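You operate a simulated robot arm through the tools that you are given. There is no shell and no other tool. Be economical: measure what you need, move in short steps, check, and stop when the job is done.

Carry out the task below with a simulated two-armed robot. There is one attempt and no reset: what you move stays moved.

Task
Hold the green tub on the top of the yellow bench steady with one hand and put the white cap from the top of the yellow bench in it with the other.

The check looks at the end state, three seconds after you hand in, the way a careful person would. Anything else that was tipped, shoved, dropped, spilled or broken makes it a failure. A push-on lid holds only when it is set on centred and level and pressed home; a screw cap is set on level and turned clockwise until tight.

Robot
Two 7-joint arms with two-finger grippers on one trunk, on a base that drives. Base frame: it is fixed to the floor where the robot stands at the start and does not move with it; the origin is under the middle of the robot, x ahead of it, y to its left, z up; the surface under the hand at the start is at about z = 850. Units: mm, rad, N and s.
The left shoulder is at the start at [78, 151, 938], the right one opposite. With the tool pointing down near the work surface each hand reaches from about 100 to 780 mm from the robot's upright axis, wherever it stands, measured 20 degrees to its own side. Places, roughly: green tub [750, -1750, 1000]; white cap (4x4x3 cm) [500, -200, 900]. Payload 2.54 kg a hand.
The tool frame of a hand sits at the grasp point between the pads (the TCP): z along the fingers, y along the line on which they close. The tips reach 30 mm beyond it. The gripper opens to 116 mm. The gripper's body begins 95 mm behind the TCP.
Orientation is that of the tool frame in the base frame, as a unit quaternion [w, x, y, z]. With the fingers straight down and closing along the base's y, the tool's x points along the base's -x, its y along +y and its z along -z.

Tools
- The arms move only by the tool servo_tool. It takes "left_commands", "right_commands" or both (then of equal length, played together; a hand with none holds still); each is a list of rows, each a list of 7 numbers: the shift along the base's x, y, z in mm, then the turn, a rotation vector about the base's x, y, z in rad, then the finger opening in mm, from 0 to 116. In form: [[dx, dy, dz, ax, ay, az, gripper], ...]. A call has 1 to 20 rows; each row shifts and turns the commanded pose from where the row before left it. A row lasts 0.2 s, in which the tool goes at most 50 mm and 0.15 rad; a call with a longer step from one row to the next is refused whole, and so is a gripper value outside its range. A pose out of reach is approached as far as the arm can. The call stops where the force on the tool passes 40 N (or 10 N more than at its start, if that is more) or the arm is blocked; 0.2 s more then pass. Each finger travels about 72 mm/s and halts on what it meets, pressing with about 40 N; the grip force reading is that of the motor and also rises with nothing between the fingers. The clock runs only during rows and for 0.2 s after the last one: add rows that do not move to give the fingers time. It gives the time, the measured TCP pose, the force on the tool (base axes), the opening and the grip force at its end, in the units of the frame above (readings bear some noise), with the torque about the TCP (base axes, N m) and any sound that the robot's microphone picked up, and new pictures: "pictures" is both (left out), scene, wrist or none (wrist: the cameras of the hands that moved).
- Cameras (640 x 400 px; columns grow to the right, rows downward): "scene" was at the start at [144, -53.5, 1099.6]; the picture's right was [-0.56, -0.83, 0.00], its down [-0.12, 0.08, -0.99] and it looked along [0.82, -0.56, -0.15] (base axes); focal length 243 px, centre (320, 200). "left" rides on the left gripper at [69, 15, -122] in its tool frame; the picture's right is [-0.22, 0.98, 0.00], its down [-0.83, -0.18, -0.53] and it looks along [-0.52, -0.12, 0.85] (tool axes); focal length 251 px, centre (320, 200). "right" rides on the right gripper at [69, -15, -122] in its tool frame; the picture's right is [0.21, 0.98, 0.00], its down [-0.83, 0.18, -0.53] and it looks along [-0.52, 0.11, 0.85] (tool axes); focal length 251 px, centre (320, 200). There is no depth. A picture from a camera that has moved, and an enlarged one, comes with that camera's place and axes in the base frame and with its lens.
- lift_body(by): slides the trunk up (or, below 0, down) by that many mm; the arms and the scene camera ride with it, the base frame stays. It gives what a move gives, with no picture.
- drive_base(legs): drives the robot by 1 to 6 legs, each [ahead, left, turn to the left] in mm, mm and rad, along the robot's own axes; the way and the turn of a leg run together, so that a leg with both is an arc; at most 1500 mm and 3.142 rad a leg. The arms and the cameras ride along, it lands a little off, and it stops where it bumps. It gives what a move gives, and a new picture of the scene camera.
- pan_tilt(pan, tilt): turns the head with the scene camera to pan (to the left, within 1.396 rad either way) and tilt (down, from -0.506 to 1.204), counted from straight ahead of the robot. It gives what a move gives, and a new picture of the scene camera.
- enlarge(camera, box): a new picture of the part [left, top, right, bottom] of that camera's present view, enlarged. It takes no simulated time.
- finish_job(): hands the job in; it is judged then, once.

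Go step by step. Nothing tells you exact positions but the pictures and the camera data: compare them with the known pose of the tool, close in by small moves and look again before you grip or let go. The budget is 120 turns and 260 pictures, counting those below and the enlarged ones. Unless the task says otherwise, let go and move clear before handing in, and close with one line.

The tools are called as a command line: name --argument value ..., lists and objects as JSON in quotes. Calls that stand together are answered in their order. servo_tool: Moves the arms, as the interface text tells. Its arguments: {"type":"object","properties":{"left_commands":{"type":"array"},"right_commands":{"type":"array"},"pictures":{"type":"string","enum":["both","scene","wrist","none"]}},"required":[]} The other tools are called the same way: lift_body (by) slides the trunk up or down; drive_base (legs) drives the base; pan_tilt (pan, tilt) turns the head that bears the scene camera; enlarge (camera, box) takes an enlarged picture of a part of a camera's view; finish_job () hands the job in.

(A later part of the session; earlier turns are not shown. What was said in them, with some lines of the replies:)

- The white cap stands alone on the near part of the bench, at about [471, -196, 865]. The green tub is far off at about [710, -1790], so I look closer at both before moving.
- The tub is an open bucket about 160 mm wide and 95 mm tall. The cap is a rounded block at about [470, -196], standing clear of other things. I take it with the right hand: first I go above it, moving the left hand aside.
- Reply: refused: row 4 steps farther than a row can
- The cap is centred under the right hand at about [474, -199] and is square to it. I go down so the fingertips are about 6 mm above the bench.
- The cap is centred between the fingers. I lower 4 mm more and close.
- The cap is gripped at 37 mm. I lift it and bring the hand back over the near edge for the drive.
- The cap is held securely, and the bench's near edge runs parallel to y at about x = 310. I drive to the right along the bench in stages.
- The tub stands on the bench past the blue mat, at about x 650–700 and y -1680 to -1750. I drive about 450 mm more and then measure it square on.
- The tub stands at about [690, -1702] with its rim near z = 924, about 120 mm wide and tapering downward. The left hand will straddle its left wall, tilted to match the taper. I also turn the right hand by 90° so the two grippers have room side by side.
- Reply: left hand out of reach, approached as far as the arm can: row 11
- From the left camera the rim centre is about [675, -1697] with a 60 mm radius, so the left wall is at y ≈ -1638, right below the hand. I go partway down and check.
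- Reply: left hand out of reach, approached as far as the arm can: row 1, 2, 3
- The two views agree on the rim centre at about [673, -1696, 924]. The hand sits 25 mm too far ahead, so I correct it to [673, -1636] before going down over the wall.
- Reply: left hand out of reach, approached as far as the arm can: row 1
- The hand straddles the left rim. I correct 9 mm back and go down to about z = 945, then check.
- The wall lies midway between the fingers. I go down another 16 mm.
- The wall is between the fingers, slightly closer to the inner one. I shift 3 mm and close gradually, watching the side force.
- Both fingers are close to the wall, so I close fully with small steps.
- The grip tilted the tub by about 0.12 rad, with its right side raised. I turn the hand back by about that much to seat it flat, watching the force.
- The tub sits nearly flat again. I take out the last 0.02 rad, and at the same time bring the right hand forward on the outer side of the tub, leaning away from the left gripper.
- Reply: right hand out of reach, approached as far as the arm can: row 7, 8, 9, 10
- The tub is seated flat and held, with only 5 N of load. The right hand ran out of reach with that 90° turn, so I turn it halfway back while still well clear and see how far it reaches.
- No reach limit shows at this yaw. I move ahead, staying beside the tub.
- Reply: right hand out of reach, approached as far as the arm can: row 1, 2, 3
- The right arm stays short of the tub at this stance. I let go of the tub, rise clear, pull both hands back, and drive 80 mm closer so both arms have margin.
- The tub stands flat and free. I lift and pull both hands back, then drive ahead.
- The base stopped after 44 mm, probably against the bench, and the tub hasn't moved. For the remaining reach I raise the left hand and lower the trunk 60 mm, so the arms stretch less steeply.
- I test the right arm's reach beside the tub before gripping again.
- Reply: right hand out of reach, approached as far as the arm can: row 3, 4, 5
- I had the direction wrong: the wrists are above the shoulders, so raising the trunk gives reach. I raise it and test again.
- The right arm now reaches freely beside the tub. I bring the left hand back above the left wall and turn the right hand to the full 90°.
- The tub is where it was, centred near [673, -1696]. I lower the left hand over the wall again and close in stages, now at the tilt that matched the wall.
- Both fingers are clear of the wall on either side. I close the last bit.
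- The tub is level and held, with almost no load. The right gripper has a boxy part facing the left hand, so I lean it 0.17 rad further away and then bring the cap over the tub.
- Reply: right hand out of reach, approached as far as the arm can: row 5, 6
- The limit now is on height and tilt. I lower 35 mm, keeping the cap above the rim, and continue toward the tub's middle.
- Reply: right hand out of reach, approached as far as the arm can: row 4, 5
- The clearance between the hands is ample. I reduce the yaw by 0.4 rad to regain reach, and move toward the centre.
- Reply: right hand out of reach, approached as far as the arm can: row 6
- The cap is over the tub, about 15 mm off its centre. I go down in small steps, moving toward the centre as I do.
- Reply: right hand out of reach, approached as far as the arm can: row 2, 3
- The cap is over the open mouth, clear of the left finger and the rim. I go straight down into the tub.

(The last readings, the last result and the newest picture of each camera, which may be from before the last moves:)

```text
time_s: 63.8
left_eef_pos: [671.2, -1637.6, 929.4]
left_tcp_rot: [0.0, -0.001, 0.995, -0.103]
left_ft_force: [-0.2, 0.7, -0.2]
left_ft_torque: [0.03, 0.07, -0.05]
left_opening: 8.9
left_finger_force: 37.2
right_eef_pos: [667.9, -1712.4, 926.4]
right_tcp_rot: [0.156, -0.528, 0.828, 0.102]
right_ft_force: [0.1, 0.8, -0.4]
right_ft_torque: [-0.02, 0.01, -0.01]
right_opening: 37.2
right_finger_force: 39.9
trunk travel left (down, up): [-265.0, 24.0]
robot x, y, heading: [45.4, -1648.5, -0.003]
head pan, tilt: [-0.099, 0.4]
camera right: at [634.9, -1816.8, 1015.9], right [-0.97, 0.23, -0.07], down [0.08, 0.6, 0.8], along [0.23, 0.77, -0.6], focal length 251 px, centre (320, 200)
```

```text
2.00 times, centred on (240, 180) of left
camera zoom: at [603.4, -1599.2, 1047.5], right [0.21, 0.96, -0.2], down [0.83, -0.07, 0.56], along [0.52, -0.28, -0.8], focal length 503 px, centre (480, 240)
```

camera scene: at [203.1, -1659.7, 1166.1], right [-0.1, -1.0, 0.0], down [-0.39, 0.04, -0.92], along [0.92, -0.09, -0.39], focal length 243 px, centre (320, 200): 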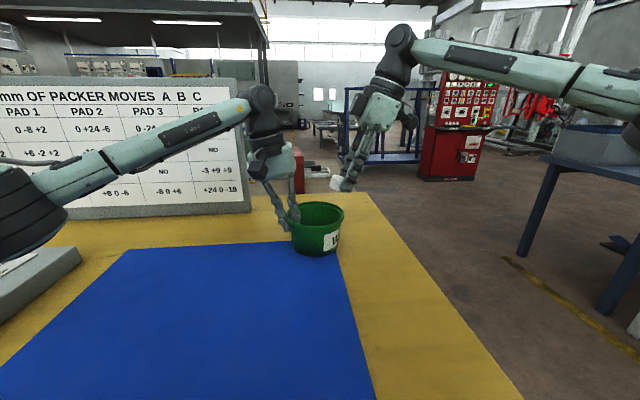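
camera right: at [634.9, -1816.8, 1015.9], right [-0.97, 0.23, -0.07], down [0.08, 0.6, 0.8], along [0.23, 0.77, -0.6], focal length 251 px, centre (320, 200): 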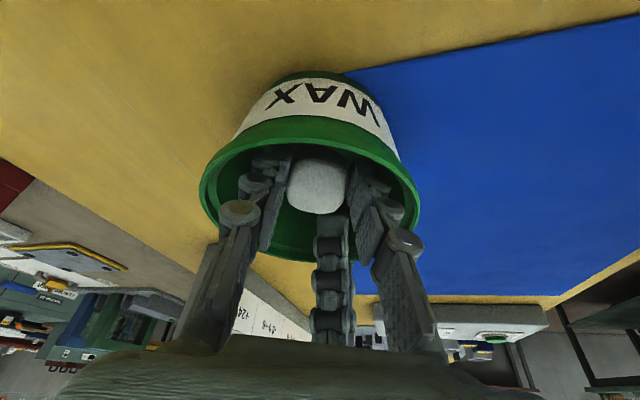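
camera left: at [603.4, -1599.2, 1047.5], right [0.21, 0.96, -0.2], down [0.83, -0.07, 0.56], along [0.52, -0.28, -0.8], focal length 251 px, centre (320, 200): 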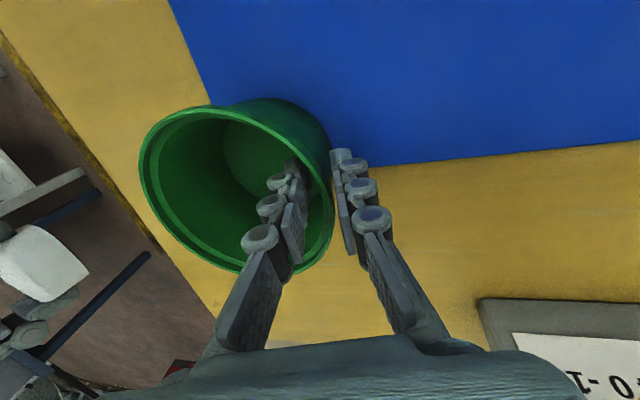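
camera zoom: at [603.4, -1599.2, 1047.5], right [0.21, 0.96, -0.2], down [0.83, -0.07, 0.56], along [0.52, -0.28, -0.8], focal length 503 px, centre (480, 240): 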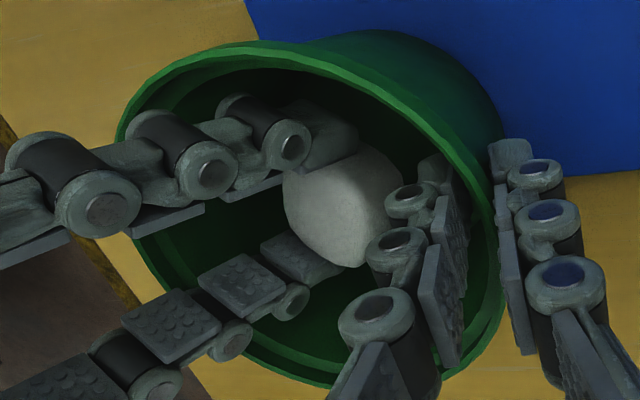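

The cap is well inside the tub. I go 15 mm lower and open the fingers a little to let it drop.

servo_tool --right_commands '[[1, 1, -8, 0, 0, 0, 32], [1, 1, -7, 0, 0, 0, 32], [0, 0, 0, 0, 0, 0, 32], [0, 0, 0, 0, 0, 0, 42], [0, 0, 0, 0, 0, 0, 50], [0, 0, 0, 0, 0, 0, 52], [0, 0, 0, 0, 0, 0, 52], [0, 0, 0, 0, 0, 0, 52]]' --pictures "wrist"

enlarge --camera "left" --box '[80, 80, 400, 280]'

enlarge --camera "scene" --box '[240, 160, 400, 260]'

```text
time_s: 65.6
left_eef_pos: [672.1, -1639.9, 929.1]
left_tcp_rot: [0.0, 0.0, 0.995, -0.103]
left_ft_force: [-7.7, -2.1, -0.6]
left_ft_torque: [0.02, 0.09, -0.37]
left_opening: 9.4
left_finger_force: 37.8
right_eef_pos: [667.8, -1711.4, 912.7]
right_tcp_rot: [0.156, -0.528, 0.829, 0.101]
right_ft_force: [5.8, 2.4, 0.4]
right_ft_torque: [-0.04, 0.09, -0.07]
right_opening: 49.3
right_finger_force: 0.1
right hand out of reach, approached as far as the arm can: row 2
trunk travel left (down, up): [-265.0, 24.0]
robot x, y, heading: [42.9, -1650.9, 0.001]
head pan, tilt: [-0.099, 0.4]
camera right: at [634.9, -1816.9, 1001.5], right [-0.97, 0.23, -0.07], down [0.08, 0.59, 0.8], along [0.23, 0.77, -0.6], focal length 251 px, centre (320, 200)
```

right: 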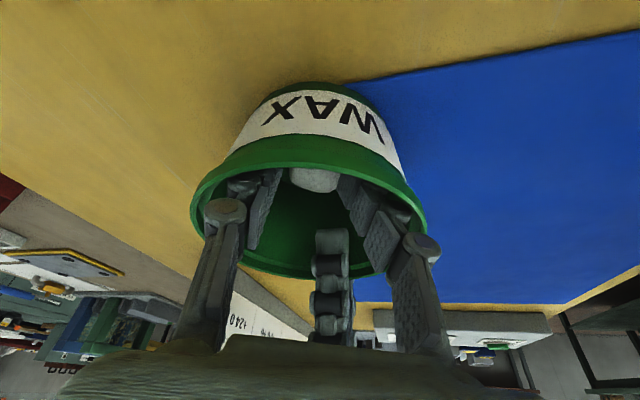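

```text
2.00 times, centred on (240, 180) of left
camera zoom: at [603.1, -1599.5, 1047.5], right [0.21, 0.96, -0.2], down [0.83, -0.07, 0.56], along [0.52, -0.28, -0.8], focal length 503 px, centre (480, 240)
```

zoom: 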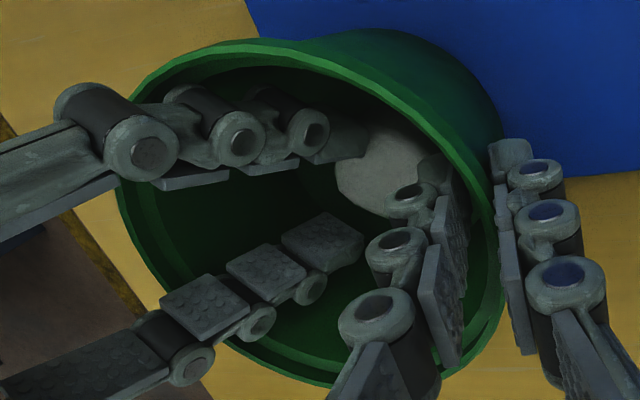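

```text
4.00 times, centred on (320, 210) of scene
camera zoom: at [203.0, -1659.7, 1166.1], right [-0.1, -1.0, 0.0], down [-0.39, 0.04, -0.92], along [0.92, -0.09, -0.39], focal length 971 px, centre (320, 160)
```

zoom: 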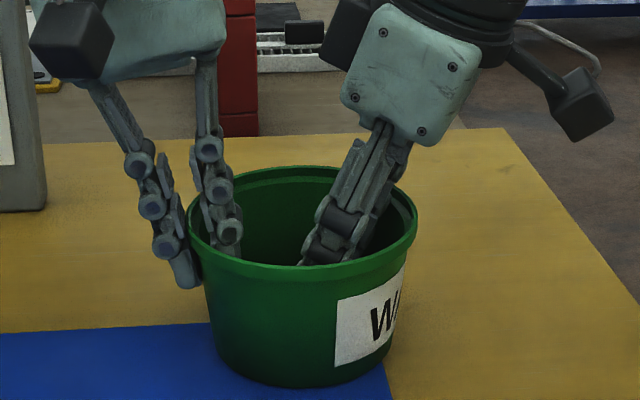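

The cap has dropped into the tub, and a right finger leans lightly on the wall (6 N). I ease the opening to 45 and lift the hand up along its lean.

servo_tool --right_commands '[[0, 0, 0, 0, 0, 0, 46], [0, 0, 8, 0, 0, 0, 45], [0, -2, 15, 0, 0, 0, 45], [0, -4, 20, 0, 0, 0, 45], [0, -6, 20, 0, 0, 0, 45], [0, -10, 20, 0, 0, 0, 45]]' --pictures "none"

enlarge --camera "left" --box '[80, 80, 400, 280]'

enlarge --camera "scene" --box '[240, 160, 400, 260]'

```text
time_s: 67.0
left_eef_pos: [673.1, -1639.2, 929.9]
left_tcp_rot: [0.0, 0.0, 0.995, -0.103]
left_ft_force: [-1.4, 0.9, 1.5]
left_ft_torque: [0.07, 0.12, -0.02]
left_opening: 9.0
left_finger_force: 36.5
right_eef_pos: [667.0, -1733.4, 994.9]
right_tcp_rot: [0.155, -0.529, 0.828, 0.101]
right_ft_force: [0.5, -0.6, 0.2]
right_ft_torque: [0.01, 0.01, 0.01]
right_opening: 44.8
right_finger_force: 0.1
trunk travel left (down, up): [-265.0, 24.0]
robot x, y, heading: [43.3, -1649.3, -0.005]
head pan, tilt: [-0.099, 0.4]
```

```text
2.00 times, centred on (240, 180) of left
camera zoom: at [603.2, -1599.3, 1047.5], right [0.21, 0.96, -0.2], down [0.83, -0.07, 0.56], along [0.52, -0.28, -0.8], focal length 503 px, centre (480, 240)
```

zoom: 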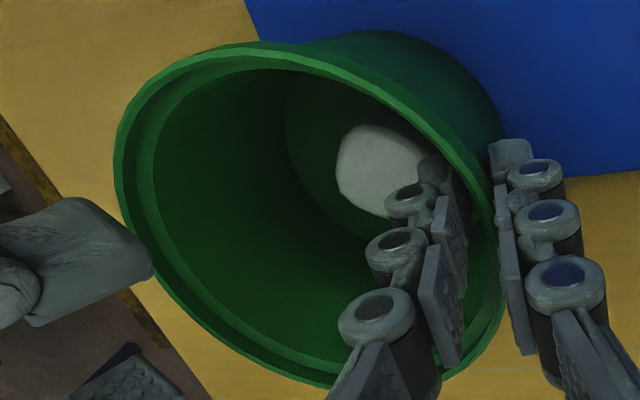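

```text
4.00 times, centred on (320, 210) of scene
camera zoom: at [202.9, -1659.8, 1166.1], right [-0.1, -1.0, 0.0], down [-0.39, 0.04, -0.92], along [0.92, -0.09, -0.39], focal length 971 px, centre (320, 160)
```

zoom: 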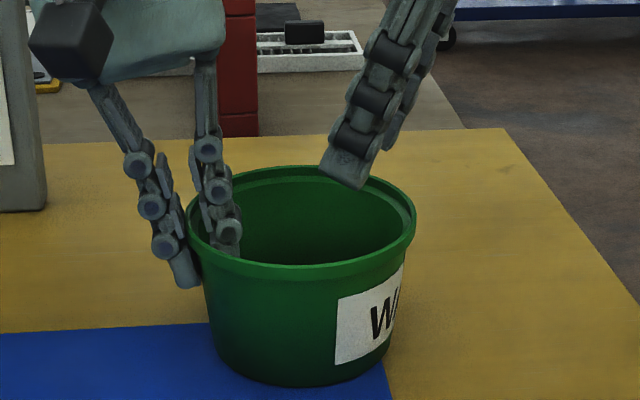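

The cap lies on the tub's floor. I move the right hand away, then open the left hand a little and lift it straight off.

servo_tool --right_commands '[[0, -20, 20, 0, 0, 0, 45], [0, -25, 15, 0, 0, 0, 45], [-20, -25, 10, 0, 0, 0, 45], [-20, -20, 0, 0, 0, 0, 45]]' --pictures "none"

servo_tool --left_commands '[[0, 0, 0, 0, 0, 0, 13], [0, 0, 0, 0, 0, 0, 18], [0, 0, 0, 0, 0, 0, 24], [0, 0, 0, 0, 0, 0, 28], [0, 0, 0, 0, 0, 0, 28], [0, 0, 8, 0, 0, 0, 28], [0, 1, 15, 0, 0, 0, 28], [0, 2, 25, 0, 0, 0, 28], [0, 2, 35, 0, 0, 0, 28], [0, 2, 35, 0, 0, 0, 28]]' --pictures "both"

enlarge --camera "scene" --box '[240, 160, 400, 260]'

```text
time_s: 68.0
left_eef_pos: [672.3, -1639.7, 931.5]
left_tcp_rot: [0.001, -0.001, 0.995, -0.102]
left_ft_force: [-0.4, -0.8, -0.1]
left_ft_torque: [0.08, -0.01, 0.01]
left_opening: 9.1
left_finger_force: 37.2
right_eef_pos: [626.7, -1825.7, 1040.6]
right_tcp_rot: [0.155, -0.529, 0.828, 0.102]
right_ft_force: [0.4, -0.6, -0.2]
right_ft_torque: [0.0, -0.01, -0.01]
right_opening: 45.0
right_finger_force: 0.0
trunk travel left (down, up): [-265.0, 24.0]
robot x, y, heading: [41.9, -1649.0, 0.002]
head pan, tilt: [-0.099, 0.4]
```

```text
time_s: 70.2
left_eef_pos: [672.5, -1632.4, 1048.7]
left_tcp_rot: [0.0, 0.0, 0.995, -0.102]
left_ft_force: [0.4, -0.5, 0.5]
left_ft_torque: [-0.03, 0.01, 0.0]
left_opening: 27.8
left_finger_force: 0.0
right_eef_pos: [627.2, -1824.5, 1040.0]
right_tcp_rot: [0.154, -0.529, 0.828, 0.102]
right_ft_force: [0.8, 0.2, -0.4]
right_ft_torque: [0.03, -0.01, 0.0]
right_opening: 44.8
right_finger_force: 0.1
trunk travel left (down, up): [-265.0, 24.0]
robot x, y, heading: [44.3, -1651.5, 0.002]
head pan, tilt: [-0.099, 0.4]
camera scene: at [202.7, -1659.9, 1166.1], right [-0.1, -0.99, 0.0], down [-0.39, 0.04, -0.92], along [0.92, -0.09, -0.39], focal length 243 px, centre (320, 200)
camera left: at [602.8, -1592.4, 1165.4], right [0.21, 0.96, -0.2], down [0.83, -0.07, 0.56], along [0.52, -0.28, -0.8], focal length 251 px, centre (320, 200)
```

scene: 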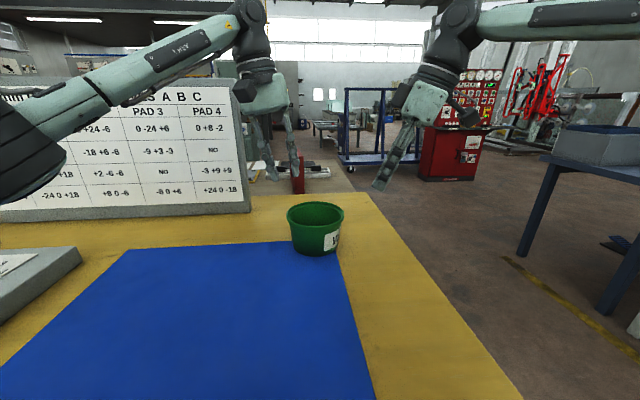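
left: 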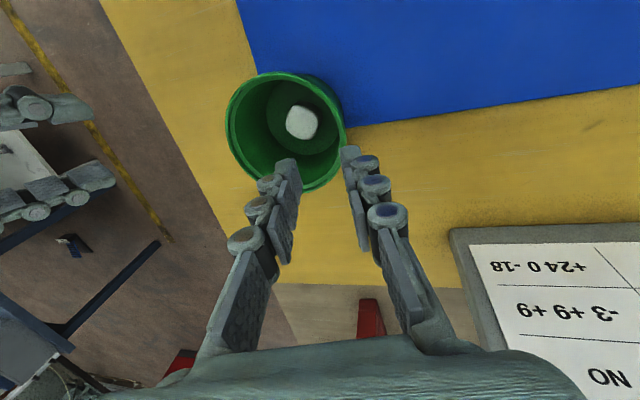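

```text
4.00 times, centred on (320, 210) of scene
camera zoom: at [202.7, -1659.9, 1166.1], right [-0.1, -0.99, 0.0], down [-0.39, 0.04, -0.92], along [0.92, -0.09, -0.39], focal length 971 px, centre (320, 160)
```

zoom: 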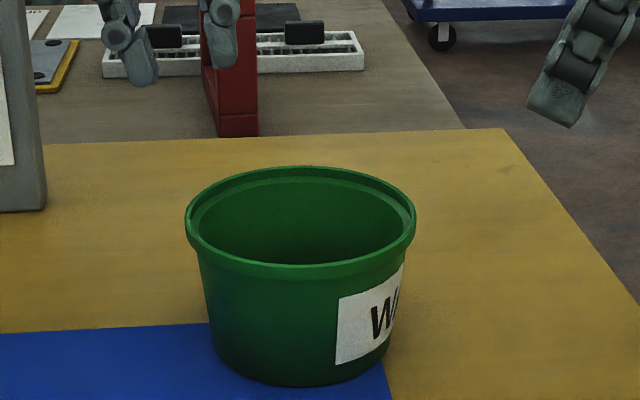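

The tub stands flat in its place with the white cap lying on its floor. Both hands are open and clear, so I hand the job in.

finish_job

```text
The job is handed in.
```

The white cap is in the green tub, which the left hand held steady by its wall while the right hand lowered the cap in. I handed in with the tub upright in its place and both hands clear. On the way, my first grip briefly tilted the tub, and the base stopped early when I drove closer, probably against the bench. I saw nothing shifted.
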